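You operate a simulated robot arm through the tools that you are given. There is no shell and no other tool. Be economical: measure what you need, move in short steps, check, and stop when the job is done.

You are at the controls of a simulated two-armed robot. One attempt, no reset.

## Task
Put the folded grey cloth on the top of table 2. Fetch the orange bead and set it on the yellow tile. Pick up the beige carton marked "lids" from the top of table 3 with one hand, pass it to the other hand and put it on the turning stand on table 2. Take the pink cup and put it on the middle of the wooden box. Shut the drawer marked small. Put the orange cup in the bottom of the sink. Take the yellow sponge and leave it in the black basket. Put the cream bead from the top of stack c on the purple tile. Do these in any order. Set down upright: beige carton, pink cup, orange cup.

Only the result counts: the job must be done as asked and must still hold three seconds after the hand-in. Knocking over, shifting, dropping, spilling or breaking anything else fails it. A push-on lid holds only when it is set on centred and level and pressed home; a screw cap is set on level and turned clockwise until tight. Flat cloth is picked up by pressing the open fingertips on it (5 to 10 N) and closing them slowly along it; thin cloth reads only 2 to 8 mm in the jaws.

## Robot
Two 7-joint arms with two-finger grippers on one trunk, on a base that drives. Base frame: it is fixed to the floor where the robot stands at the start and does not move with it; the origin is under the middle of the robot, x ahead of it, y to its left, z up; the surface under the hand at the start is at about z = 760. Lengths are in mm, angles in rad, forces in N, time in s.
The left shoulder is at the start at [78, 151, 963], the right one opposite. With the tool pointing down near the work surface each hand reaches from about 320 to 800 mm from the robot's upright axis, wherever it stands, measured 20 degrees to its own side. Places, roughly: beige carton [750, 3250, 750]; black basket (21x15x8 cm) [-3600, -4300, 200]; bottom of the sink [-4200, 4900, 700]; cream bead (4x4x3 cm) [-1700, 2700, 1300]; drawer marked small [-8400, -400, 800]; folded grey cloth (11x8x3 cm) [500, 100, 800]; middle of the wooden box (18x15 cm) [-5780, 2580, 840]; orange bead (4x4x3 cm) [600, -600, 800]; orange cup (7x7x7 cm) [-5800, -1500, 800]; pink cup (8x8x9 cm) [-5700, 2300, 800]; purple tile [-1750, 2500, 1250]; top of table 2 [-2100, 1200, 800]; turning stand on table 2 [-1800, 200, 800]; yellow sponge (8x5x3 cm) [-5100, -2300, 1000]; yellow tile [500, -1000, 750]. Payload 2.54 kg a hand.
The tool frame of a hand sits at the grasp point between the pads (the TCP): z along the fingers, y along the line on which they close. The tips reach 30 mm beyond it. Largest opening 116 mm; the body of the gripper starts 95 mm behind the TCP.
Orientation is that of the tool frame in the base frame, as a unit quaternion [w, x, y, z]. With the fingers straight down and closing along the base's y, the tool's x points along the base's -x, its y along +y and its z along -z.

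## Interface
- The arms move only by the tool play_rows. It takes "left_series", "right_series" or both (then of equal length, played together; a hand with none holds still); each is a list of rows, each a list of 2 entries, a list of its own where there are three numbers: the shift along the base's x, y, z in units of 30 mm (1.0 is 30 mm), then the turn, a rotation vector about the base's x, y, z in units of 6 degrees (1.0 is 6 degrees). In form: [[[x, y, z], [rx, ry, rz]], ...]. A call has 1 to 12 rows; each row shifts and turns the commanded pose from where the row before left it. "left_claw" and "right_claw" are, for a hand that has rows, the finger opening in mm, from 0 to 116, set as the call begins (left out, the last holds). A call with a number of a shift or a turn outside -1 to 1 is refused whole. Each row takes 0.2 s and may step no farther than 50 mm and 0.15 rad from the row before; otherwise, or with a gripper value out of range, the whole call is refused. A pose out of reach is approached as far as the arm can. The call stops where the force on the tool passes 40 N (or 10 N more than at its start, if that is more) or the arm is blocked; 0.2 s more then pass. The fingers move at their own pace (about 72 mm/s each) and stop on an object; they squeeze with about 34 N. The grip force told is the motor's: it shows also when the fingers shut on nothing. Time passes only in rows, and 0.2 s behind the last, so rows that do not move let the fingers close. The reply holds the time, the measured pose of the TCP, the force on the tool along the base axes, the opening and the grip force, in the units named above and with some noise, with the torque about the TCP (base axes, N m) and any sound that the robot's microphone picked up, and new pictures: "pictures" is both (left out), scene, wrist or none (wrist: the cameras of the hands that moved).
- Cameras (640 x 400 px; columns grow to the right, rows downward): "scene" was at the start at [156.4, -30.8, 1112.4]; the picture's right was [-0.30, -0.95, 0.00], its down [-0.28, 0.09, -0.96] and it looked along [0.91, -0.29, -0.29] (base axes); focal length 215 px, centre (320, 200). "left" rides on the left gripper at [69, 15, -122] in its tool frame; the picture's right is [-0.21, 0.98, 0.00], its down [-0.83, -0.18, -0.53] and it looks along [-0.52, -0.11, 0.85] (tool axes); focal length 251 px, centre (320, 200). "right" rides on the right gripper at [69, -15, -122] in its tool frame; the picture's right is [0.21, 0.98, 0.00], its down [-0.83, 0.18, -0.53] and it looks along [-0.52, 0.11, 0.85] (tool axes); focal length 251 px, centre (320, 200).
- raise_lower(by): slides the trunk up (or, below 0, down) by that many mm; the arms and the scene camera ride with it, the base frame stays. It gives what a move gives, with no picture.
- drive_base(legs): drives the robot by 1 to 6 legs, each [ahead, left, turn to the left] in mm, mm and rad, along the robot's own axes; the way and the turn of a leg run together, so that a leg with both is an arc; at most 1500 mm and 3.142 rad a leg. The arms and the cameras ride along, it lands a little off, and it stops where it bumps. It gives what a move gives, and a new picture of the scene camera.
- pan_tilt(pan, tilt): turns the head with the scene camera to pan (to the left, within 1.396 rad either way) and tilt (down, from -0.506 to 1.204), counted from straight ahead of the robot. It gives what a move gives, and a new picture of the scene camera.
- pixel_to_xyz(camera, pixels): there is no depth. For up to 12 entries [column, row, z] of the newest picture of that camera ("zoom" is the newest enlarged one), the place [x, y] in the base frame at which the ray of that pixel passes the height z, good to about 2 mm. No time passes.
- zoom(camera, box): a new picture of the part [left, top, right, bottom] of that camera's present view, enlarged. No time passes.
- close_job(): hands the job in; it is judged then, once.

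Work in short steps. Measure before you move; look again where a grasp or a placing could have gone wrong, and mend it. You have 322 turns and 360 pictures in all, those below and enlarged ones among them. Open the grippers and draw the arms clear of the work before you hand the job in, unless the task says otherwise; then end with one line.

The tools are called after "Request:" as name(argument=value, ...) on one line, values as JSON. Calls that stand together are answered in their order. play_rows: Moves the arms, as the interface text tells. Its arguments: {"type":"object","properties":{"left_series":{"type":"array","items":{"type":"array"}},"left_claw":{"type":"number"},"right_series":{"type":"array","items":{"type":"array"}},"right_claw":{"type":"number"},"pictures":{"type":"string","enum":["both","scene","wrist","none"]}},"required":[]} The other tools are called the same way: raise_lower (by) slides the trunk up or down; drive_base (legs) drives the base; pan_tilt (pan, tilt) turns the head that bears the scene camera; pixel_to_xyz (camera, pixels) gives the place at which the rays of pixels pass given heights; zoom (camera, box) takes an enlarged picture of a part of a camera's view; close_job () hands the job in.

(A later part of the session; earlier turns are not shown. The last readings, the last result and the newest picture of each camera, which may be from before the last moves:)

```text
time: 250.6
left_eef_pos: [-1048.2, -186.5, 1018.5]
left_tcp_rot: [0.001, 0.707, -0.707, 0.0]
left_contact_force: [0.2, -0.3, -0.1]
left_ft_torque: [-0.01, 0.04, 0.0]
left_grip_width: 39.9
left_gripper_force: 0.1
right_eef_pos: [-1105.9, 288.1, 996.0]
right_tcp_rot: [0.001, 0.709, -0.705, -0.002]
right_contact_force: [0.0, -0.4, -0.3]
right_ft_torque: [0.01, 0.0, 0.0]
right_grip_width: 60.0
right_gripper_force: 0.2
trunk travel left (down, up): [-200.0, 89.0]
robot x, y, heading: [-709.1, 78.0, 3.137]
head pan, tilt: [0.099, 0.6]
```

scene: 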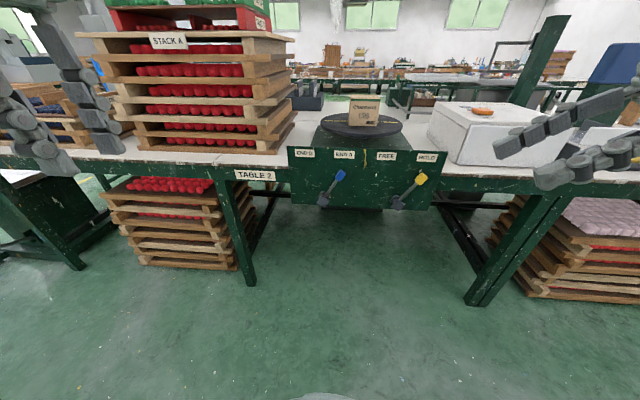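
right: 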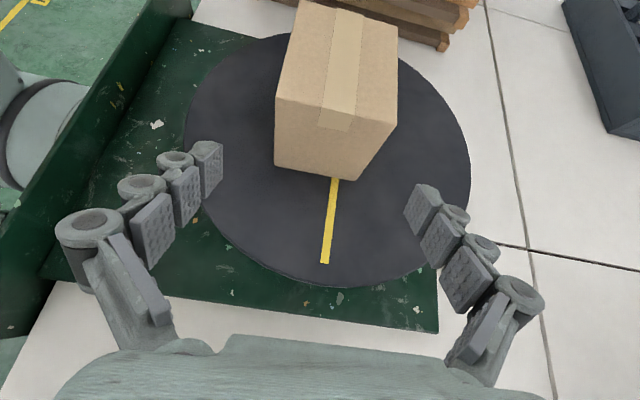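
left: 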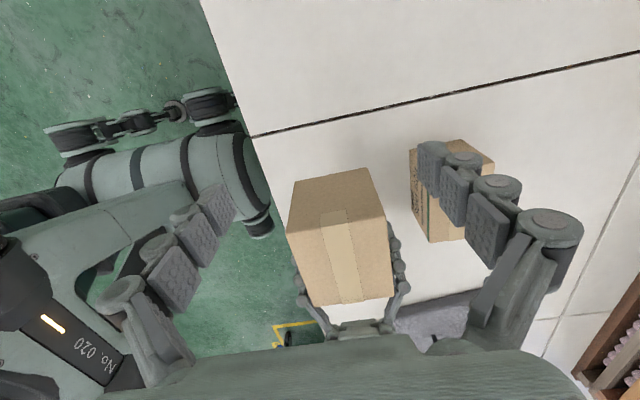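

I turn both hands back toward neutral and drive left (−y) toward the south end of table 2.

Request:
play_rows(right_series=[[[0, 0, 0], [0, 0, 1]], [[0, 0, 0], [0, 0, 1]], [[0, 0, 0], [0, 0, 1]], [[0, 0, 0], [0, 0, 1]], [[0, 0, 0], [0, 0, 1]], [[0, 0, 0], [0, 0, 1]], [[0, 0, 0], [0, 0, 1]], [[0, 0, 0], [0, 0, 1]], [[0, 0, 0], [0, 0, 1]], [[0, 0, 0], [0, 0, 1]], [[0, 0, 0], [0, 0, 1]], [[0, 0, 0], [0, 0, 1]]], left_series=[[[0, 0, 0], [0, 0, 1]], [[0, 0, 0], [0, 0, 1]], [[0, 0, 0], [0, 0, 1]], [[0, 0, 0], [0, 0, 1]], [[0, 0, 0], [0, 0, 1]], [[0, 0, 0], [0, 0, 1]], [[0, 0, 0], [0, 0, 1]], [[0, 0, 0], [0, 0, 1]], [[0, 0, 0], [0, 0, 1]], [[0, 0, 0], [0, 0, 1]], [[0, 0, 0], [0, 0, 1]], [[0, 0, 0], [0, 0, 1]]], pictures="none")

Request:
drive_base(legs=[[0, 1000, 0], [0, 900, 0]])

Request:
pan_tilt(pan=0.0, tilt=0.2)

```text
time: 253.2
left_eef_pos: [-1048.3, -186.7, 1017.9]
left_tcp_rot: [0.0, 0.988, -0.157, 0.0]
left_contact_force: [1.2, -0.2, 0.4]
left_ft_torque: [-0.02, -0.04, 0.02]
left_grip_width: 40.4
left_gripper_force: 0.1
right_eef_pos: [-1105.4, 288.7, 995.4]
right_tcp_rot: [0.002, 0.988, -0.151, 0.0]
right_contact_force: [0.0, 1.2, 0.2]
right_ft_torque: [0.02, 0.01, -0.02]
right_grip_width: 59.9
right_gripper_force: 0.1
trunk travel left (down, up): [-200.0, 89.0]
robot x, y, heading: [-711.7, 80.4, 3.135]
head pan, tilt: [0.099, 0.6]
```

```text
time: 271.6
left_eef_pos: [-1044.3, -2070.2, 1016.7]
left_tcp_rot: [0.001, 0.988, -0.157, 0.002]
left_contact_force: [-0.2, 0.8, 0.5]
left_ft_torque: [-0.02, -0.02, 0.01]
left_grip_width: 40.1
left_gripper_force: 0.1
right_eef_pos: [-1100.3, -1595.5, 995.7]
right_tcp_rot: [0.002, 0.988, -0.154, 0.0]
right_contact_force: [0.5, 0.5, 0.3]
right_ft_torque: [0.02, -0.02, 0.0]
right_grip_width: 60.2
right_gripper_force: 0.1
trunk travel left (down, up): [-200.0, 89.0]
robot x, y, heading: [-703.5, -1805.9, 3.138]
head pan, tilt: [0.099, 0.6]
```

scene: 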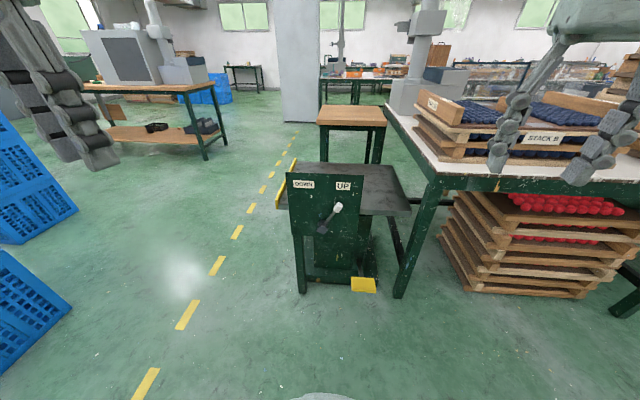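

```text
time: 272.5
left_eef_pos: [-1044.4, -2070.4, 1017.1]
left_tcp_rot: [0.0, 0.988, -0.157, 0.002]
left_contact_force: [-0.7, -0.9, 0.1]
left_ft_torque: [0.01, -0.01, -0.01]
left_grip_width: 39.9
left_gripper_force: 0.1
right_eef_pos: [-1101.1, -1596.6, 995.6]
right_tcp_rot: [0.001, 0.988, -0.154, -0.001]
right_contact_force: [-0.7, -0.3, 0.5]
right_ft_torque: [0.0, -0.02, -0.02]
right_grip_width: 59.9
right_gripper_force: 0.0
trunk travel left (down, up): [-200.0, 89.0]
robot x, y, heading: [-706.6, -1804.8, 3.136]
head pan, tilt: [0.0, 0.201]
```

scene: 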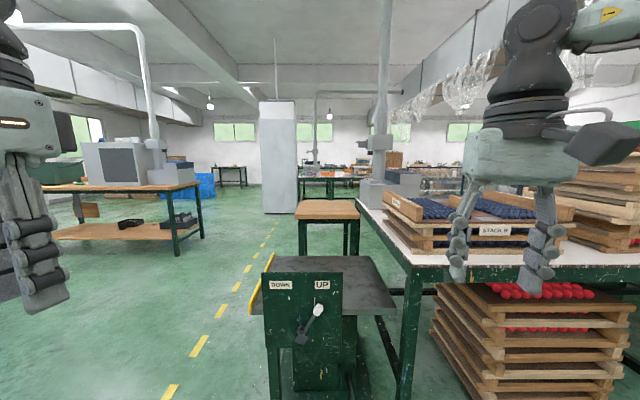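

The lift table stands at the end of table 2, and the dashed aisle leads west. I look left to check the clearance.

Request:
pan_tilt(pan=0.5, tilt=0.45)

```text
time: 273.4
left_eef_pos: [-1044.2, -2070.2, 1017.9]
left_tcp_rot: [0.001, 0.988, -0.157, 0.001]
left_contact_force: [0.0, -0.5, -0.6]
left_ft_torque: [0.02, -0.04, 0.04]
left_grip_width: 40.1
left_gripper_force: 0.1
right_eef_pos: [-1100.4, -1596.0, 994.5]
right_tcp_rot: [0.002, 0.988, -0.154, -0.001]
right_contact_force: [-0.5, -0.4, -0.1]
right_ft_torque: [-0.05, 0.04, -0.01]
right_grip_width: 60.2
right_gripper_force: 0.1
trunk travel left (down, up): [-200.0, 89.0]
robot x, y, heading: [-702.9, -1805.8, 3.135]
head pan, tilt: [0.499, 0.45]
```

scene: 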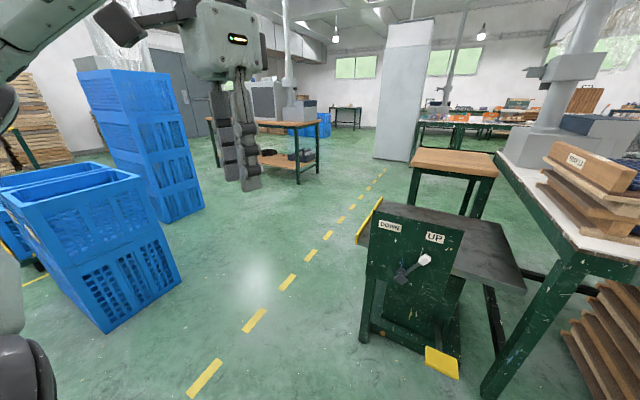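

Request:
pixel_to_xyz(camera="scene", pixels=[[182, 285, 0], [108, 332, 0], [205, 208, 0], [362, 340, 0], [358, 240, 700], [320, 182, 0], [299, 184, 0], [375, 157, 0], [413, 160, 0], [465, 215, 0], [412, 205, 0]])

```text
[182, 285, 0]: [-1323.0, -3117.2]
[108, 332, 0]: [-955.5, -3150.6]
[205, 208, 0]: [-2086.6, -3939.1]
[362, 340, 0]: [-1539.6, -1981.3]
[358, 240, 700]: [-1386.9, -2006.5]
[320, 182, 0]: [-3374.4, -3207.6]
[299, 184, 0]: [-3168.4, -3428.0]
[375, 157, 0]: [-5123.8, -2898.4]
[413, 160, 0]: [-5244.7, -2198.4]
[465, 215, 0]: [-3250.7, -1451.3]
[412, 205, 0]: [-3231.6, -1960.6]
```

The aisle between y −2006 and −3117 is clear. I drive to its middle (y≈−2560) and west.

Request:
drive_base(legs=[[0, 750, 0], [1400, 0, 0], [1200, 0, 0]])

Request:
pan_tilt(pan=0.9, tilt=0.4)

```text
time: 293.5
left_eef_pos: [-3699.9, -2708.6, 1017.3]
left_tcp_rot: [0.0, 0.984, -0.176, 0.001]
left_contact_force: [0.9, -0.2, -0.2]
left_ft_torque: [-0.02, 0.06, 0.01]
left_grip_width: 40.2
left_gripper_force: 0.1
right_eef_pos: [-3739.0, -2232.0, 995.0]
right_tcp_rot: [0.002, 0.985, -0.173, 0.0]
right_contact_force: [-0.2, -0.3, -0.1]
right_ft_torque: [0.01, 0.0, 0.03]
right_grip_width: 60.1
right_gripper_force: 0.0
trunk travel left (down, up): [-200.0, 89.0]
robot x, y, heading: [-3351.1, -2453.1, 3.1]
head pan, tilt: [0.499, 0.45]
```

scene: 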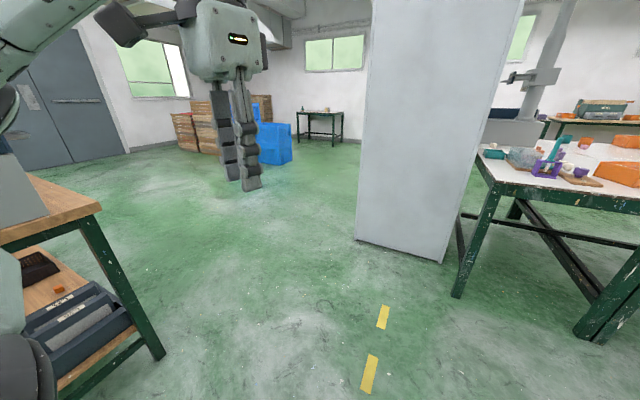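

```text
time: 294.3
left_eef_pos: [-3698.8, -2707.3, 1018.3]
left_tcp_rot: [0.0, 0.984, -0.176, 0.002]
left_contact_force: [0.0, -0.3, 0.3]
left_ft_torque: [-0.04, 0.0, 0.02]
left_grip_width: 39.8
left_gripper_force: 0.0
right_eef_pos: [-3737.8, -2231.5, 995.1]
right_tcp_rot: [0.002, 0.985, -0.171, 0.001]
right_contact_force: [0.2, -0.7, -0.3]
right_ft_torque: [-0.02, -0.01, 0.03]
right_grip_width: 59.9
right_gripper_force: 0.0
trunk travel left (down, up): [-200.0, 89.0]
robot x, y, heading: [-3351.9, -2453.4, 3.1]
head pan, tilt: [0.901, 0.4]
```

scene: 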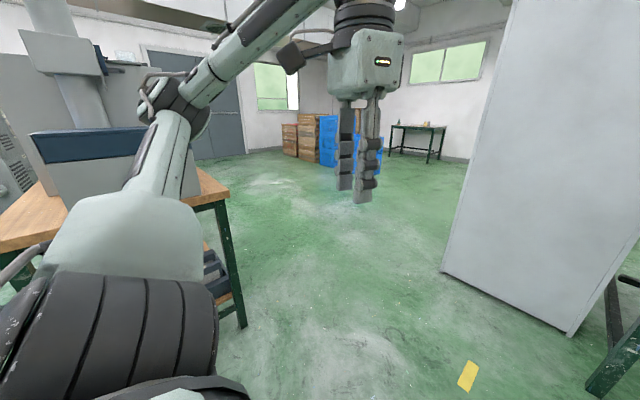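

Request:
pixel_to_xyz(camera="scene", pixels=[[443, 270, 0], [568, 335, 0], [240, 325, 0], [595, 392, 0]])

Request:
pan_tilt(pan=-0.2, tilt=0.3)

```text
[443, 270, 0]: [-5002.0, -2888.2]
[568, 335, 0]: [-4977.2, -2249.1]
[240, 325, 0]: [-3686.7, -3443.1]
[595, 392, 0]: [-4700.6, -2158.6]
```

```text
time: 295.7
left_eef_pos: [-3699.0, -2708.5, 1017.3]
left_tcp_rot: [0.001, 0.984, -0.177, 0.001]
left_contact_force: [0.5, 0.5, 0.9]
left_ft_torque: [0.03, 0.01, -0.02]
left_grip_width: 40.0
left_gripper_force: 0.0
right_eef_pos: [-3738.2, -2232.2, 996.4]
right_tcp_rot: [0.002, 0.985, -0.172, 0.0]
right_contact_force: [-0.2, 0.4, 0.2]
right_ft_torque: [-0.04, -0.01, 0.01]
right_grip_width: 60.0
right_gripper_force: 0.0
trunk travel left (down, up): [-200.0, 89.0]
robot x, y, heading: [-3350.7, -2456.8, 3.098]
head pan, tilt: [-0.201, 0.3]
```

scene: 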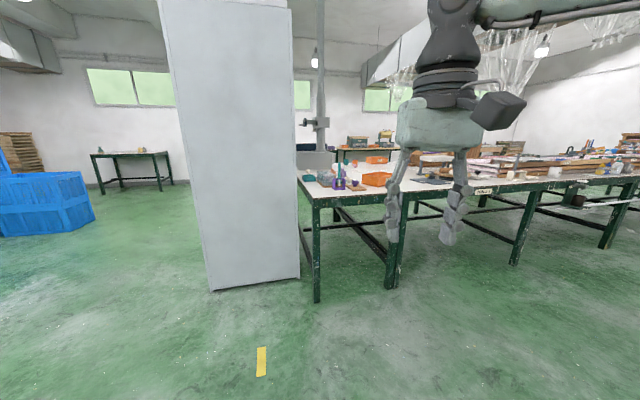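

Request:
pixel_to_xyz(camera="scene", pixels=[[316, 300, 0], [392, 288, 0], [515, 262, 0], [608, 247, 0], [210, 290, 0], [300, 278, 0], [480, 206, 0], [302, 182, 760], [175, 182, 0]])

Request:
zoom(camera="scene", box=[290, 110, 640, 290])

```text
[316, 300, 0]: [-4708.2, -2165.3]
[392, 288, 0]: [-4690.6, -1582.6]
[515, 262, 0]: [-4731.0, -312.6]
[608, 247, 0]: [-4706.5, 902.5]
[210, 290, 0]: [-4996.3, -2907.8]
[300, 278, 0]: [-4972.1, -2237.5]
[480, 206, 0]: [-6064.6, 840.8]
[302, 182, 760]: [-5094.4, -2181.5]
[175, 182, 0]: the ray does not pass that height
```

```text
1.83 times, centred on (465, 200) of scene
```

zoom: 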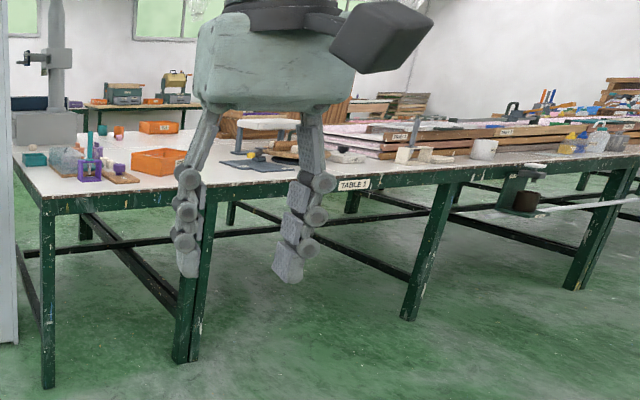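

Cabinet back is at x≈−5000, y −2888…−2238; the sponge must be inside, reachable from the other side. I drive around its south end.

Request:
drive_base(legs=[[700, 0, 0.04], [0, 1000, 0]])

Request:
pan_tilt(pan=0.0, tilt=0.25)

```text
time: 309.1
left_eef_pos: [-4386.7, -3716.5, 1017.0]
left_tcp_rot: [0.0, 0.988, -0.153, 0.002]
left_contact_force: [0.4, 0.2, 0.1]
left_ft_torque: [0.04, 0.0, 0.01]
left_grip_width: 40.1
left_gripper_force: 0.2
right_eef_pos: [-4446.9, -3241.6, 994.7]
right_tcp_rot: [0.002, 0.989, -0.149, 0.001]
right_contact_force: [0.5, 0.2, 0.7]
right_ft_torque: [-0.01, 0.0, 0.01]
right_grip_width: 60.2
right_gripper_force: 0.1
trunk travel left (down, up): [-200.0, 89.0]
robot x, y, heading: [-4050.2, -3447.3, -3.14]
head pan, tilt: [-0.201, 0.3]
```

scene: 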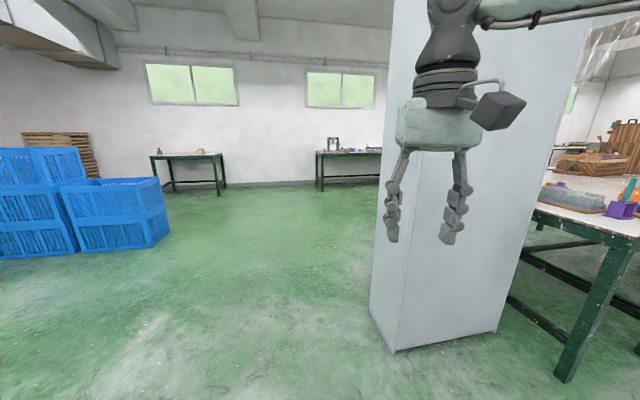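

```text
time: 309.9
left_eef_pos: [-4386.3, -3717.1, 1017.9]
left_tcp_rot: [0.0, 0.988, -0.153, 0.002]
left_contact_force: [0.4, -0.4, -0.4]
left_ft_torque: [0.0, 0.01, 0.0]
left_grip_width: 40.0
left_gripper_force: 0.1
right_eef_pos: [-4447.1, -3241.8, 996.0]
right_tcp_rot: [0.001, 0.989, -0.15, 0.0]
right_contact_force: [0.6, -0.5, 0.1]
right_ft_torque: [-0.02, -0.02, -0.02]
right_grip_width: 60.0
right_gripper_force: 0.1
trunk travel left (down, up): [-200.0, 89.0]
robot x, y, heading: [-4051.6, -3448.6, -3.14]
head pan, tilt: [0.0, 0.25]
```

scene: 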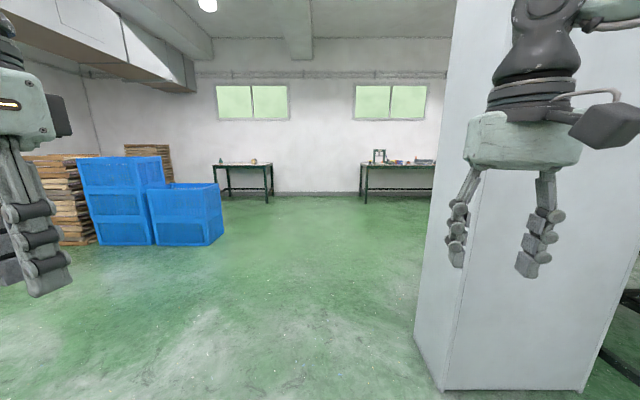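

Clear ahead. I drive 1950 mm west past the cabinet and turn right to face it.

Request:
drive_base(legs=[[1000, 0, 0], [950, 0, 0], [0, 0, -1.57]])

Request:
pan_tilt(pan=-0.8, tilt=0.2)

```text
time: 323.4
left_eef_pos: [-6229.2, -3106.5, 1017.7]
left_tcp_rot: [-0.002, -0.577, 0.816, -0.001]
left_contact_force: [-0.2, -0.6, -0.5]
left_ft_torque: [-0.04, 0.0, 0.01]
left_grip_width: 40.0
left_gripper_force: 0.0
right_eef_pos: [-5753.3, -3062.0, 994.5]
right_tcp_rot: [-0.002, -0.58, 0.815, 0.001]
right_contact_force: [-0.4, -0.1, 0.1]
right_ft_torque: [-0.02, -0.02, 0.0]
right_grip_width: 59.9
right_gripper_force: 0.2
trunk travel left (down, up): [-200.0, 89.0]
robot x, y, heading: [-5970.0, -3451.6, 1.544]
head pan, tilt: [0.0, 0.25]
```

scene: 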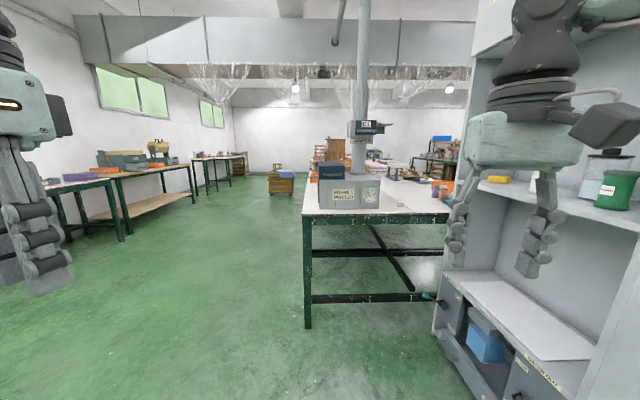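

```text
time: 324.6
left_eef_pos: [-6229.1, -3108.3, 1017.4]
left_tcp_rot: [-0.001, -0.577, 0.817, 0.0]
left_contact_force: [-0.2, -0.1, 0.0]
left_ft_torque: [-0.02, 0.01, 0.01]
left_grip_width: 39.9
left_gripper_force: 0.0
right_eef_pos: [-5753.1, -3061.0, 996.1]
right_tcp_rot: [-0.002, -0.58, 0.815, 0.001]
right_contact_force: [0.2, 0.5, 0.2]
right_ft_torque: [0.0, -0.02, -0.01]
right_grip_width: 60.0
right_gripper_force: 0.0
trunk travel left (down, up): [-200.0, 89.0]
robot x, y, heading: [-5972.4, -3453.7, 1.537]
head pan, tilt: [-0.799, 0.201]
```

scene: 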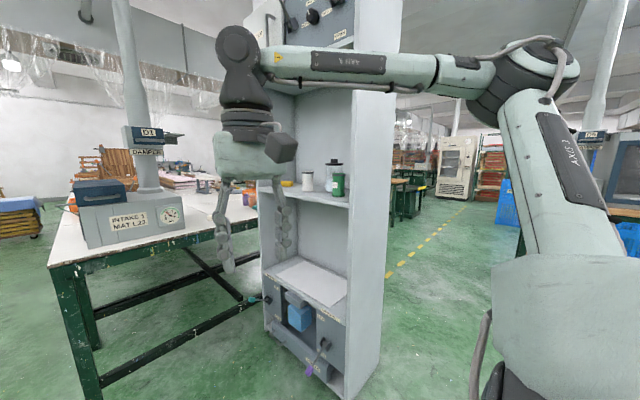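

The cabinet opens to the west; the yellow sponge is on its upper shelf at the north end. I drive north to y≈−2500 and face it.

Request:
drive_base(legs=[[930, 0, 0], [0, 0, -1.545]])

Request:
pan_tilt(pan=0.0, tilt=0.25)

```text
time: 330.8
left_eef_pos: [-6111.0, -2140.8, 1016.7]
left_tcp_rot: [-0.002, -0.472, 0.882, -0.001]
left_contact_force: [0.2, 0.0, 0.6]
left_ft_torque: [0.07, 0.0, -0.01]
left_grip_width: 40.1
left_gripper_force: 0.0
right_eef_pos: [-5637.8, -2214.6, 995.8]
right_tcp_rot: [-0.001, -0.476, 0.88, 0.002]
right_contact_force: [0.1, 0.5, -0.1]
right_ft_torque: [0.02, -0.01, 0.0]
right_grip_width: 60.3
right_gripper_force: 0.1
trunk travel left (down, up): [-200.0, 89.0]
robot x, y, heading: [-5947.4, -2539.3, 1.293]
head pan, tilt: [-0.799, 0.201]
stopped in leg 2: the robot was blocked; the commanded pose is now the measured one
```

scene: 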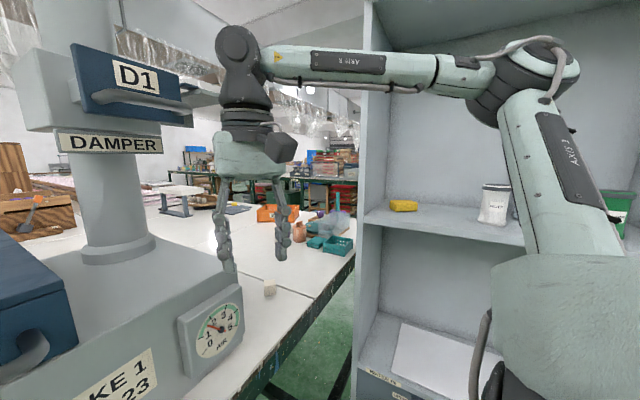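

```text
time: 331.9
left_eef_pos: [-6111.8, -2141.3, 1018.0]
left_tcp_rot: [-0.001, -0.472, 0.882, -0.002]
left_contact_force: [-0.4, -1.1, 0.7]
left_ft_torque: [0.01, -0.02, 0.0]
left_grip_width: 40.1
left_gripper_force: 0.0
right_eef_pos: [-5638.3, -2213.1, 995.3]
right_tcp_rot: [0.0, -0.476, 0.88, 0.002]
right_contact_force: [0.0, 0.1, -0.7]
right_ft_torque: [-0.03, -0.01, 0.0]
right_grip_width: 60.0
right_gripper_force: 0.0
trunk travel left (down, up): [-200.0, 89.0]
robot x, y, heading: [-5947.4, -2538.9, 1.291]
head pan, tilt: [0.0, 0.25]
```

scene: 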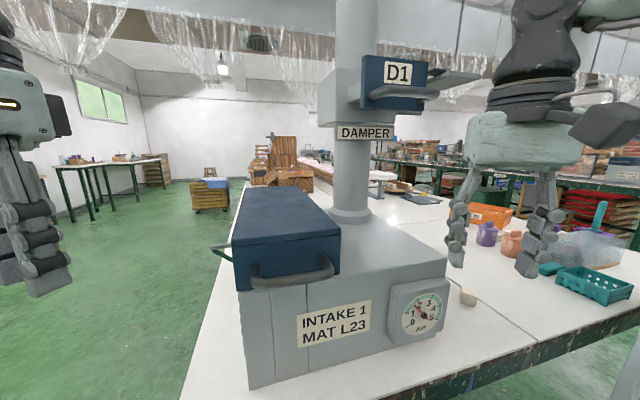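

The turn was blocked at heading 1.29. The table's south edge is just ahead, so I look right to find what is in the way.

Request:
pan_tilt(pan=-1.1, tilt=0.6)

```text
time: 333.2
left_eef_pos: [-6112.5, -2141.4, 1017.7]
left_tcp_rot: [-0.001, -0.471, 0.882, -0.001]
left_contact_force: [0.2, -0.3, 0.5]
left_ft_torque: [-0.03, -0.01, 0.07]
left_grip_width: 40.0
left_gripper_force: 0.0
right_eef_pos: [-5638.1, -2214.7, 995.9]
right_tcp_rot: [0.0, -0.476, 0.88, 0.002]
right_contact_force: [0.0, -1.1, 0.7]
right_ft_torque: [0.0, -0.04, 0.01]
right_grip_width: 59.9
right_gripper_force: 0.0
trunk travel left (down, up): [-200.0, 89.0]
robot x, y, heading: [-5946.4, -2540.5, 1.296]
head pan, tilt: [-1.1, 0.6]
```

scene: 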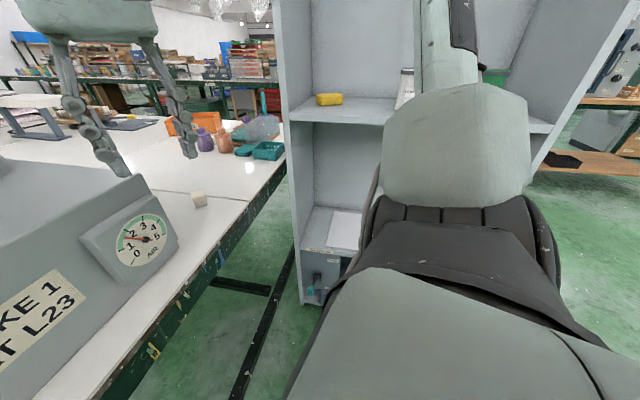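

Request:
pixel_to_xyz(camera="scene", pixels=[[302, 303, 0], [298, 122, 1000], [298, 122, 950], [230, 255, 760], [105, 395, 760], [283, 180, 760], [330, 104, 1000], [330, 104, 1010]])

Request:
zoom(camera="scene", box=[260, 60, 420, 160])

```text
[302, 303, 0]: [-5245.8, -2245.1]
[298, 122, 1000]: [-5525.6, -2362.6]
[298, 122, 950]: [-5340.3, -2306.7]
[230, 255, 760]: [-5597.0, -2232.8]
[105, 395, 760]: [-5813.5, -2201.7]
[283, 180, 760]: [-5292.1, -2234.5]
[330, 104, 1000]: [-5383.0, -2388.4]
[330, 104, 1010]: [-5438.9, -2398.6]
```

```text
4.00 times, centred on (340, 110) of scene
```

zoom: 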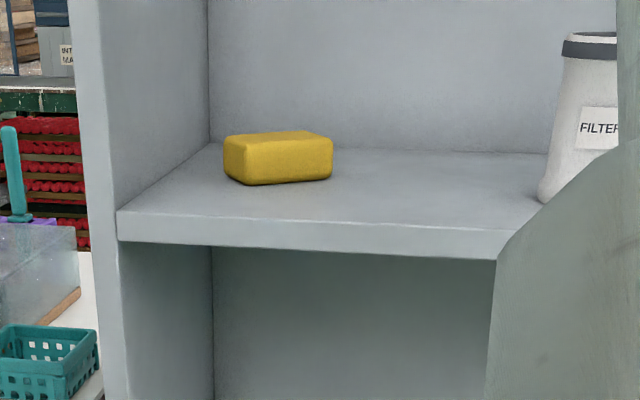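

Shelf at z≈925, cabinet front at x≈−5250, sponge near (−5110,−2387). The left hand was swinging toward the INTAKE machine, so I back off before finishing the turn.

Request:
drive_base(legs=[[-420, 0, 0], [0, 0, -1.296], [100, 290, 0]])

Request:
pan_tilt(pan=0.3, tilt=0.3)

```text
time: 342.1
left_eef_pos: [-5622.9, -2380.6, 1018.0]
left_tcp_rot: [-0.001, 0.152, 0.988, 0.0]
left_contact_force: [0.6, -0.1, 0.3]
left_ft_torque: [-0.01, -0.02, -0.03]
left_grip_width: 40.0
left_gripper_force: 0.0
right_eef_pos: [-5562.4, -2855.3, 995.9]
right_tcp_rot: [0.001, 0.15, 0.989, 0.001]
right_contact_force: [0.3, -0.8, 0.3]
right_ft_torque: [0.01, 0.01, 0.0]
right_grip_width: 59.9
right_gripper_force: 0.1
trunk travel left (down, up): [-200.0, 89.0]
robot x, y, heading: [-5958.5, -2649.1, 0.005]
head pan, tilt: [-1.1, 0.6]
```

scene: 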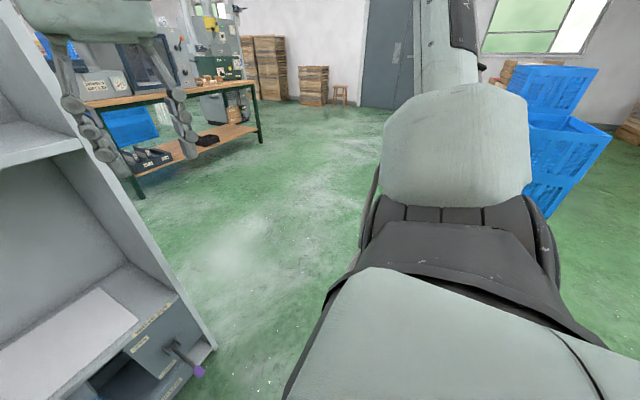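

```text
time: 343.6
left_eef_pos: [-5622.8, -2381.8, 1017.9]
left_tcp_rot: [-0.002, 0.153, 0.988, 0.001]
left_contact_force: [-0.3, 0.4, -0.4]
left_ft_torque: [0.03, -0.04, 0.0]
left_grip_width: 40.0
left_gripper_force: 0.1
right_eef_pos: [-5561.0, -2855.9, 995.6]
right_tcp_rot: [0.002, 0.149, 0.989, 0.001]
right_contact_force: [-0.8, 0.0, -0.5]
right_ft_torque: [0.0, -0.03, 0.01]
right_grip_width: 60.3
right_gripper_force: 0.1
trunk travel left (down, up): [-200.0, 89.0]
robot x, y, heading: [-5962.3, -2649.5, 0.001]
head pan, tilt: [0.3, 0.3]
```

scene: 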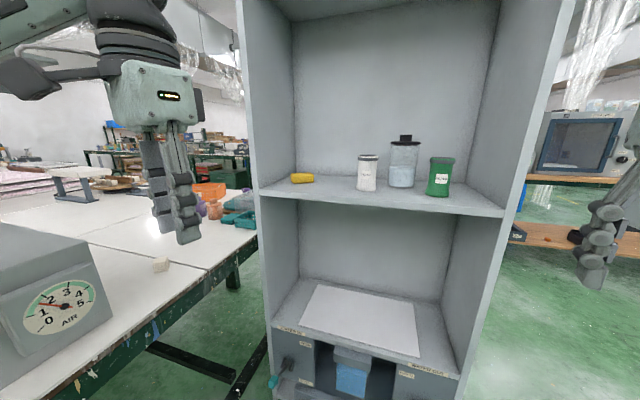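

Request:
zoom(camera="scene", box=[250, 140, 410, 240])

Request:
pixel_to_xyz(camera="scene", pixels=[[259, 190, 930], [259, 190, 920], [505, 215, 930], [291, 183, 930], [302, 178, 945], [300, 155, 930], [271, 375, 0]])

```text
4.00 times, centred on (330, 190) of scene
```

zoom: 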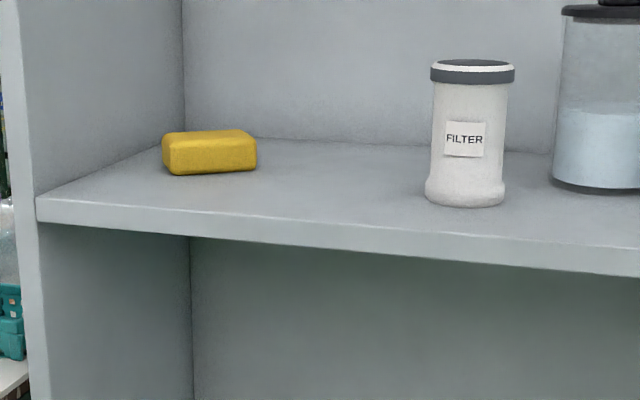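

```text
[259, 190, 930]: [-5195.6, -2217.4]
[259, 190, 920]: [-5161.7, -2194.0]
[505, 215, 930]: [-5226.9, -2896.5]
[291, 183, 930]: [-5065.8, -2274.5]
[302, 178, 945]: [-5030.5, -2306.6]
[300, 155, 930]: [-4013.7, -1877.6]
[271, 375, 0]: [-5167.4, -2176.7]
```

Request:
pixel_to_xyz(camera="zoom", pixels=[[172, 174, 945], [256, 170, 945], [168, 148, 973], [257, 145, 973], [163, 135, 973], [247, 130, 973], [468, 205, 945], [37, 198, 945]])

```text
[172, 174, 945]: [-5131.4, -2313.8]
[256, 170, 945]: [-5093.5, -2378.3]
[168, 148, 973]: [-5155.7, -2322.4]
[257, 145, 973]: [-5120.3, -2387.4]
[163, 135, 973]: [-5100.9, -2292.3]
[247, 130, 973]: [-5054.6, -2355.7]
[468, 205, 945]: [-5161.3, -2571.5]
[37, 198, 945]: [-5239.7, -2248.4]
```

The sponge is yawed about 30° with its centre near (−5093,−2335), on the shelf at z≈945. I turn the left hand to +30° yaw, draw in the right hand, then move ahead 210 mm.

Request:
play_rows(left_series=[[[0, 0, 0.2], [0, 0, 1]], [[0, 0, 0.2], [0, 0, 1]], [[0, 0, 0.2], [0, 0, 1]], [[0, 0, 0], [0, 0, 1]], [[0, 0, 0], [0, 0, 1]], [[0, 0, 0], [0, 0, 1]], [[0, 0, 0], [0, 0, 1]], [[0, 0, 0], [0, 0, 0.9]]], right_series=[[[-0.5, 0, 0], [0, 0, 1]], [[-0.5, 0, 0], [0, 0, 1]], [[-0.5, 0, 0], [0, 0, 0.9]], [[-0.4, 0, 0], [0, 0, 0]], [[0, 0, 0], [0, 0, 0]], [[0, 0, 0], [0, 0, 0]], [[0, 0, 0], [0, 0, 0]], [[0, 0, 0], [0, 0, 0]]], left_claw=100, pictures="none")

Request:
drive_base(legs=[[210, 0, 0]])

Request:
play_rows(left_series=[[[0, 0, 0], [0.5, -0.866, 0]], [[0, 0, 0], [0.5, -0.866, 0]], [[0, 0, 0], [0.5, -0.866, 0]], [[0, 0, 0], [0.5, -0.866, 0]], [[0, 0, 0], [0.5, -0.866, 0]], [[0, 0, 0], [0.5, -0.866, 0]], [[0, 0, 0], [0.5, -0.866, 0]], [[0, 0, 0], [0.5, -0.866, 0]]], pictures="wrist")

```text
time: 345.4
left_eef_pos: [-5623.3, -2381.3, 1036.0]
left_tcp_rot: [-0.001, -0.257, 0.966, 0.0]
left_contact_force: [0.1, 0.1, -0.5]
left_ft_torque: [-0.01, -0.01, -0.02]
left_grip_width: 100.1
left_gripper_force: 0.1
right_eef_pos: [-5618.6, -2855.3, 994.5]
right_tcp_rot: [0.001, -0.001, 1.0, 0.002]
right_contact_force: [-1.0, -0.1, -0.6]
right_ft_torque: [0.0, 0.02, 0.01]
right_grip_width: 59.9
right_gripper_force: 0.1
trunk travel left (down, up): [-200.0, 89.0]
robot x, y, heading: [-5961.9, -2649.9, 0.006]
head pan, tilt: [0.3, 0.3]
```

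```text
time: 347.0
left_eef_pos: [-5409.3, -2378.7, 1035.4]
left_tcp_rot: [-0.002, -0.258, 0.966, 0.0]
left_contact_force: [0.9, 0.1, -1.2]
left_ft_torque: [0.01, 0.02, -0.01]
left_grip_width: 100.2
left_gripper_force: 0.1
right_eef_pos: [-5406.1, -2853.3, 995.9]
right_tcp_rot: [0.001, -0.003, 1.0, 0.001]
right_contact_force: [-0.6, 0.0, 0.2]
right_ft_torque: [0.01, 0.02, -0.05]
right_grip_width: 60.1
right_gripper_force: 0.0
trunk travel left (down, up): [-200.0, 89.0]
robot x, y, heading: [-5748.7, -2650.5, 0.008]
head pan, tilt: [0.3, 0.3]
```

scene: 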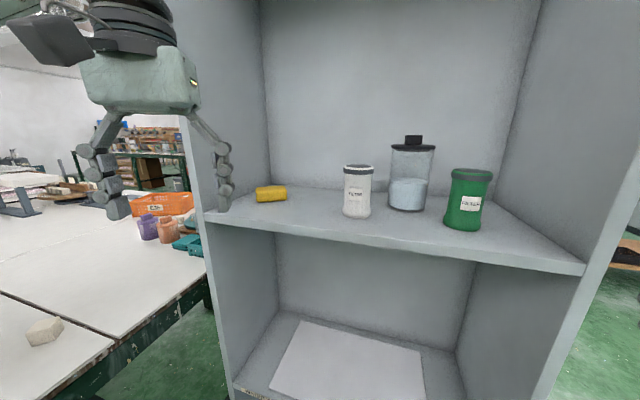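

```text
time: 348.8
left_eef_pos: [-5410.1, -2379.6, 1035.6]
left_tcp_rot: [0.392, -0.235, 0.883, 0.105]
left_contact_force: [-0.5, -0.6, 0.5]
left_ft_torque: [-0.02, 0.0, 0.05]
left_grip_width: 100.0
left_gripper_force: 0.0
right_eef_pos: [-5406.4, -2852.9, 996.3]
right_tcp_rot: [0.001, -0.002, 1.0, 0.002]
right_contact_force: [0.0, -0.6, 0.4]
right_ft_torque: [0.0, -0.01, 0.01]
right_grip_width: 60.0
right_gripper_force: 0.1
trunk travel left (down, up): [-200.0, 89.0]
robot x, y, heading: [-5745.7, -2649.6, 0.004]
head pan, tilt: [0.3, 0.3]
```

left: 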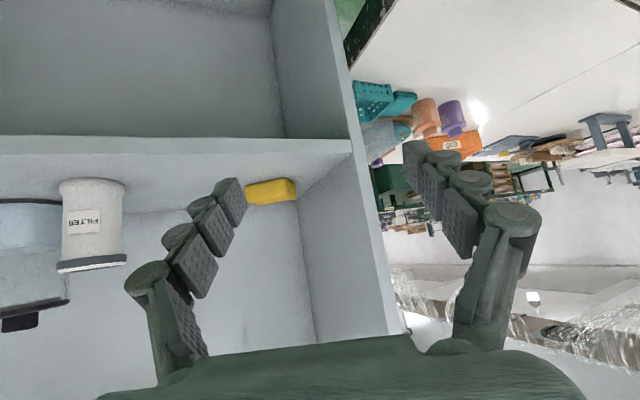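

Request:
zoom(camera="scene", box=[220, 160, 316, 220])

Request:
zoom(camera="left", box=[216, 150, 344, 230])

```text
6.67 times, centred on (268, 190) of scene
```

zoom: 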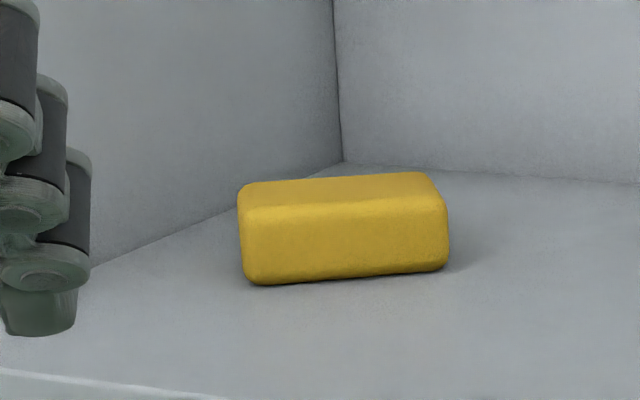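

```text
5.00 times, centred on (280, 190) of left
```

zoom: 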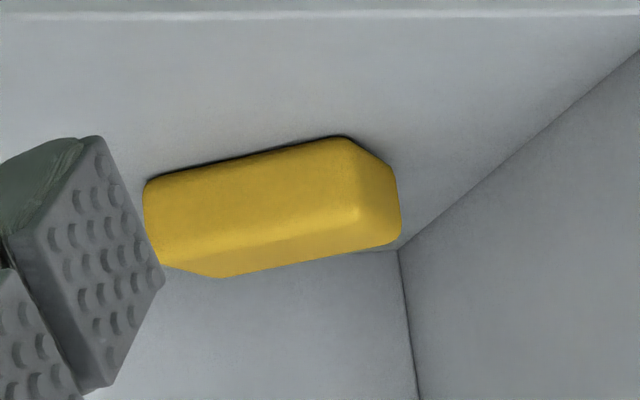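

Request:
pixel_to_xyz(camera="scene", pixels=[[256.8, 202.4, 940], [287.2, 200.2, 940], [256.8, 202.4, 950], [287.2, 200.2, 950], [205, 220, 940], [205, 220, 950]])

Request:
pixel_to_xyz(camera="left", pixels=[[246, 186.4, 940], [285, 177.4, 940], [246, 186.4, 950], [285, 177.4, 950], [296, 187, 940], [296, 187, 950]])

```text
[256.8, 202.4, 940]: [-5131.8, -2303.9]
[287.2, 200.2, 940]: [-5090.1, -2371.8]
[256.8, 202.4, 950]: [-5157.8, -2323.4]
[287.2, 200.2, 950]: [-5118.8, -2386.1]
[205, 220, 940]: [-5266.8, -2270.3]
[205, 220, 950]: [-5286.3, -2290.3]
```

```text
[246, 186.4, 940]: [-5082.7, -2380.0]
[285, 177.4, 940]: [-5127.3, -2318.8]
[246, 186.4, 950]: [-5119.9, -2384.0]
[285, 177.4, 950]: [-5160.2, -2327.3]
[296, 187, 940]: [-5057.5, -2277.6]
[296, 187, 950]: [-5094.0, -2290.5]
```

Triangulated: the shelf is at z≈949 and the sponge's centre is at (−5118,−2341), yaw 34°. I move the hand to a pre-grasp point in front of it.

Request:
play_rows(left_series=[[[0.8, 0, -0.1], [0, 0, 0.65]], [[0.8, 0, -0.1], [0, 0, 0]], [[0.8, 0, -0.1], [0, 0, 0]], [[0.8, 0, -0.1], [0, 0, 0]], [[0.8, 0, -0.1], [0, 0, 0]], [[0.8, 0, -0.1], [0, 0, 0]], [[0.8, 0, -0.1], [0, 0, 0]], [[0.8, 0, -0.1], [0, 0, 0]], [[0.8, 0, -0.1], [0, 0, 0]], [[0.5, -0.05, 0], [0, 0, 0]]], left_claw=106, pictures="wrist")

```text
time: 351.0
left_eef_pos: [-5180.5, -2384.2, 1008.6]
left_tcp_rot: [0.388, -0.266, 0.874, 0.12]
left_contact_force: [-0.3, -0.2, -0.5]
left_ft_torque: [0.02, -0.03, -0.03]
left_grip_width: 106.0
left_gripper_force: 0.0
right_eef_pos: [-5406.1, -2854.3, 995.0]
right_tcp_rot: [0.001, -0.002, 1.0, 0.001]
right_contact_force: [-0.2, 0.6, 0.2]
right_ft_torque: [0.02, -0.01, -0.01]
right_grip_width: 60.2
right_gripper_force: 0.1
trunk travel left (down, up): [-200.0, 89.0]
robot x, y, heading: [-5747.6, -2648.7, 0.006]
head pan, tilt: [0.3, 0.3]
```

left: 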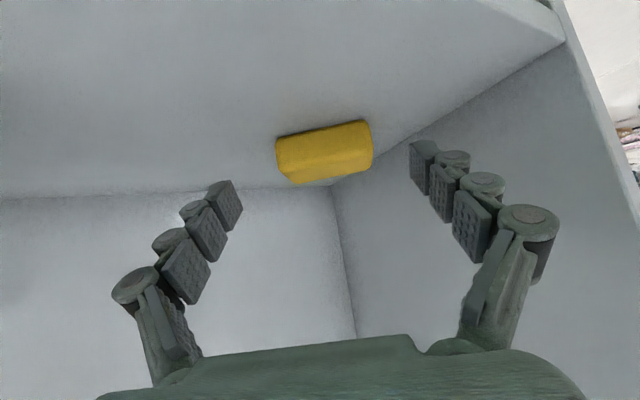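

I re-measure the sponge from here.

Request:
pixel_to_xyz(camera="left", pixels=[[279, 140, 949], [366, 122, 949], [325, 150, 970], [292, 184, 977], [372, 165, 977]])

```text
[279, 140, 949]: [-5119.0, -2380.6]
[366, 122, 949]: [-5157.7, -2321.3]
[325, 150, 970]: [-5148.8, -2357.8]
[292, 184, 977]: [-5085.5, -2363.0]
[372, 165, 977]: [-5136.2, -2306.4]
```

Consistent. I move in along the approach direction and close.

Request:
play_rows(left_series=[[[0.43, 0.325, -0.24], [0, 0, 0]], [[0.43, 0.325, -0.24], [0, 0, 0]], [[0.43, 0.325, -0.24], [0, 0, 0]], [[0.43, 0.325, -0.24], [0, 0, 0]]], pictures="wrist")

```text
time: 352.0
left_eef_pos: [-5127.9, -2341.6, 979.6]
left_tcp_rot: [0.388, -0.265, 0.875, 0.118]
left_contact_force: [-0.3, 0.1, 0.3]
left_ft_torque: [0.04, 0.01, -0.02]
left_grip_width: 106.0
left_gripper_force: 0.1
right_eef_pos: [-5406.8, -2854.7, 995.3]
right_tcp_rot: [0.002, -0.003, 1.0, 0.001]
right_contact_force: [0.2, -0.5, -0.1]
right_ft_torque: [-0.01, -0.02, -0.02]
right_grip_width: 59.9
right_gripper_force: 0.0
trunk travel left (down, up): [-200.0, 89.0]
robot x, y, heading: [-5745.1, -2649.6, 0.012]
head pan, tilt: [0.3, 0.3]
```

left: 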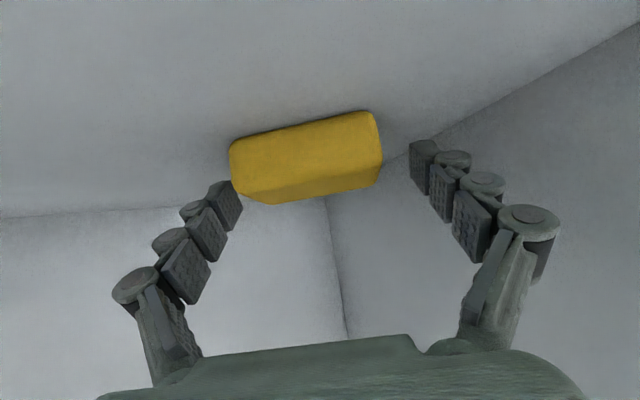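

The sponge lies a little toward the left finger. I shift about 8 mm that way and close.

Request:
play_rows(left_series=[[[0.2, -0.22, 0], [0, 0, 0]], [[0, 0, 0], [0, 0, 0]]], pictures="none")

Request:
play_rows(left_series=[[[0, 0, 0], [0, 0, 0]], [[0, 0, 0], [0, 0, 0]], [[0, 0, 0], [0, 0, 0]], [[0, 0, 0], [0, 0, 0]]], left_claw=30, pictures="wrist")

```text
time: 352.6
left_eef_pos: [-5122.0, -2348.0, 980.1]
left_tcp_rot: [0.389, -0.265, 0.874, 0.118]
left_contact_force: [-0.3, -0.7, 0.0]
left_ft_torque: [-0.02, -0.03, 0.01]
left_grip_width: 106.0
left_gripper_force: 0.0
right_eef_pos: [-5405.3, -2853.5, 996.9]
right_tcp_rot: [0.001, -0.002, 1.0, 0.001]
right_contact_force: [0.7, -0.1, 0.3]
right_ft_torque: [0.01, 0.01, -0.01]
right_grip_width: 60.2
right_gripper_force: 0.1
trunk travel left (down, up): [-200.0, 89.0]
robot x, y, heading: [-5750.7, -2651.7, 0.007]
head pan, tilt: [0.3, 0.3]
```

```text
time: 353.6
left_eef_pos: [-5123.5, -2348.9, 979.9]
left_tcp_rot: [0.388, -0.266, 0.874, 0.119]
left_contact_force: [-1.4, -0.5, 1.7]
left_ft_torque: [-0.02, 0.0, -0.03]
left_grip_width: 74.0
left_gripper_force: 33.8
right_eef_pos: [-5406.4, -2853.4, 996.6]
right_tcp_rot: [0.001, -0.003, 1.0, 0.001]
right_contact_force: [0.6, -0.6, -0.9]
right_ft_torque: [0.03, -0.01, 0.02]
right_grip_width: 59.9
right_gripper_force: 0.1
trunk travel left (down, up): [-200.0, 89.0]
robot x, y, heading: [-5749.5, -2648.0, 0.004]
head pan, tilt: [0.3, 0.3]
```

left: 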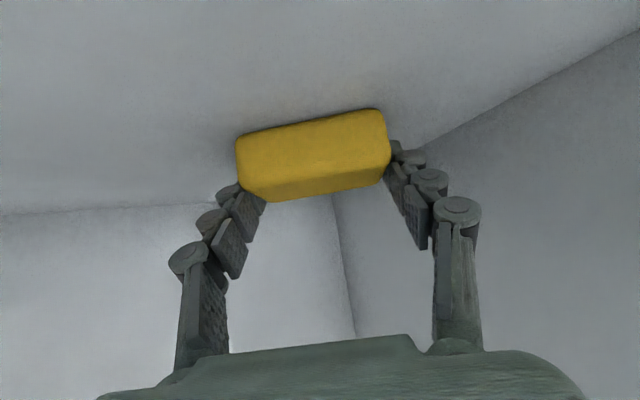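

Gripped at 74 mm. I lift and withdraw from the shelf.

Request:
play_rows(left_series=[[[0, 0, 0.4], [0, 0, 0]], [[0, 0, 0.6], [0, 0, 0]], [[-0.4, -0.2, 0.4], [0, 0, 0]], [[-0.8, -0.3, 0], [0, 0, 0]], [[-0.8, -0.3, 0], [0, 0, 0]], [[-0.9, 0, 0], [0, 0, 0]], [[-0.9, 0, 0], [0, 0, 0]], [[-0.9, 0, 0], [0, 0, 0]], [[-0.9, 0, 0], [0, 0, 0]], [[-0.9, 0, 0], [0, 0, 0]], [[-0.9, 0, 0], [0, 0, 0]], [[-0.9, 0, 0], [0, 0, 0]]], pictures="both")

```text
time: 356.2
left_eef_pos: [-5372.0, -2373.6, 1024.9]
left_tcp_rot: [0.388, -0.265, 0.875, 0.118]
left_contact_force: [0.0, 0.1, -0.3]
left_ft_torque: [-0.02, 0.0, 0.02]
left_grip_width: 73.5
left_gripper_force: 33.9
right_eef_pos: [-5405.6, -2852.8, 997.0]
right_tcp_rot: [0.001, -0.002, 1.0, 0.003]
right_contact_force: [0.9, -0.2, 0.7]
right_ft_torque: [0.0, 0.01, -0.01]
right_grip_width: 60.1
right_gripper_force: 0.0
trunk travel left (down, up): [-200.0, 89.0]
robot x, y, heading: [-5751.3, -2649.6, 0.008]
head pan, tilt: [0.3, 0.3]
```

scene: 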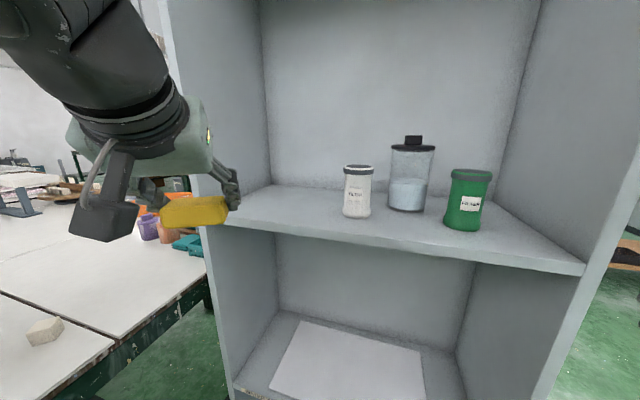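
left: 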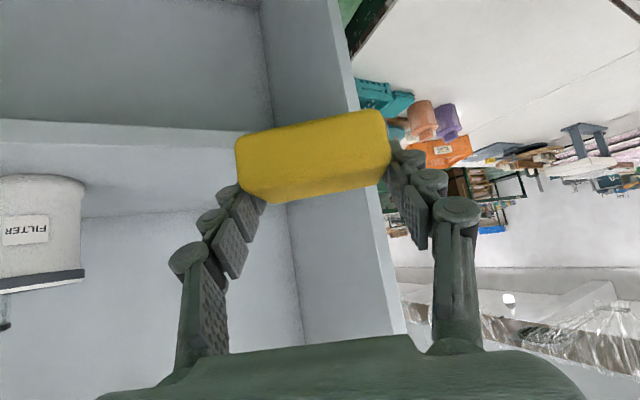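

The sponge is held securely. I back off, drive south past the cabinet and look toward the bench with the basket.

Request:
drive_base(legs=[[-300, 0, 0], [0, -1050, 0], [700, 0, 0]])

Request:
pan_tilt(pan=-0.35, tilt=0.35)

```text
time: 371.6
left_eef_pos: [-4973.6, -3417.7, 1022.7]
left_tcp_rot: [0.39, -0.262, 0.875, 0.118]
left_contact_force: [0.3, -0.7, -0.5]
left_ft_torque: [0.0, -0.01, 0.0]
left_grip_width: 73.5
left_gripper_force: 33.7
right_eef_pos: [-5013.3, -3897.3, 996.5]
right_tcp_rot: [0.001, 0.002, 1.0, 0.002]
right_contact_force: [-0.6, 0.4, 0.0]
right_ft_torque: [0.01, -0.02, 0.01]
right_grip_width: 59.9
right_gripper_force: 0.1
trunk travel left (down, up): [-200.0, 89.0]
robot x, y, heading: [-5345.6, -3689.4, -0.002]
head pan, tilt: [0.3, 0.3]
```

scene: 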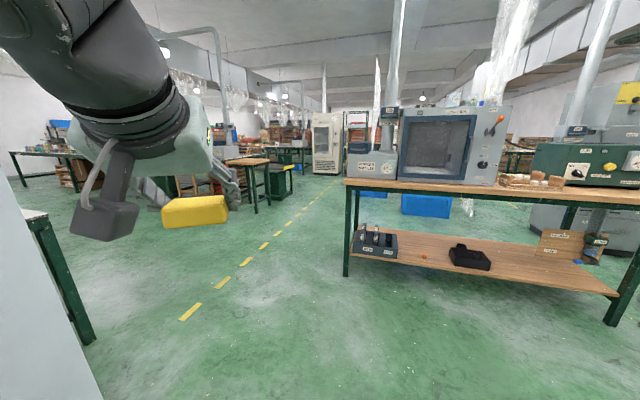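

```text
time: 372.6
left_eef_pos: [-4973.0, -3417.7, 1023.6]
left_tcp_rot: [0.389, -0.262, 0.876, 0.118]
left_contact_force: [-0.2, 0.5, 0.6]
left_ft_torque: [0.0, -0.02, -0.01]
left_grip_width: 73.3
left_gripper_force: 34.1
right_eef_pos: [-5012.4, -3898.6, 996.2]
right_tcp_rot: [0.002, 0.002, 1.0, 0.002]
right_contact_force: [0.7, -0.1, 0.5]
right_ft_torque: [-0.01, -0.01, 0.0]
right_grip_width: 59.8
right_gripper_force: 0.1
trunk travel left (down, up): [-200.0, 89.0]
robot x, y, heading: [-5354.7, -3693.5, -0.006]
head pan, tilt: [-0.351, 0.351]
```

scene: 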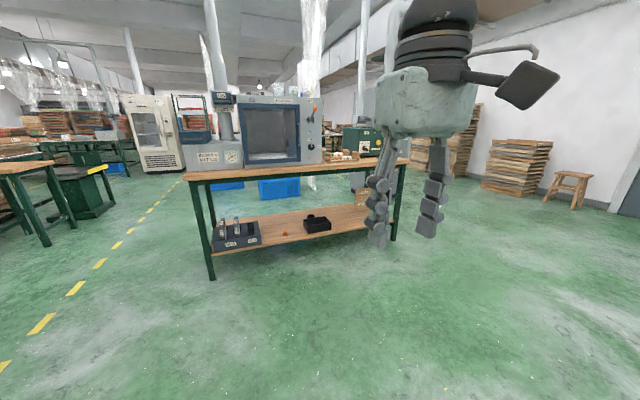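

The black basket is on the bench's lower shelf at (318,223). I zoom and measure it.

Request:
zoom(camera="scene", box=[190, 170, 410, 290])

Request:
pixel_to_xyz(camera="scene", pixels=[[318, 228, 200], [305, 220, 280], [331, 220, 280], [213, 280, 0], [391, 240, 0], [184, 177, 760], [408, 162, 760], [216, 252, 200], [307, 233, 200], [331, 230, 200]])

```text
2.91 times, centred on (300, 230) of scene
```

zoom: 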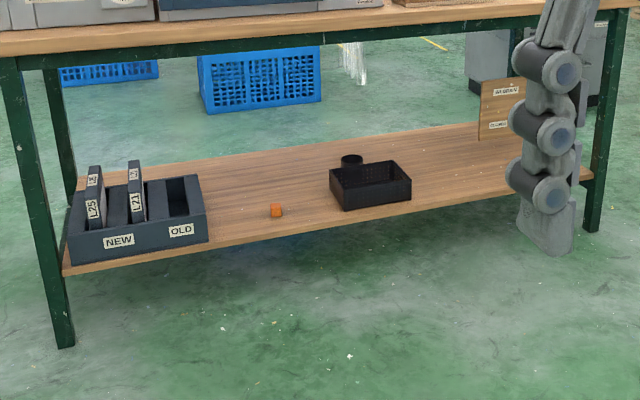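

```text
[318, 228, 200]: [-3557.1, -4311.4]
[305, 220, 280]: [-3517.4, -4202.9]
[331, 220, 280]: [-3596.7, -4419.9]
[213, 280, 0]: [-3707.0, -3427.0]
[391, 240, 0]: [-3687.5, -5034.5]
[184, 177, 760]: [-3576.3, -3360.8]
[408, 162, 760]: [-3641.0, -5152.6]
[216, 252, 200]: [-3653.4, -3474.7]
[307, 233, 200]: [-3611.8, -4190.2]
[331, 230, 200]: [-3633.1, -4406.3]
```

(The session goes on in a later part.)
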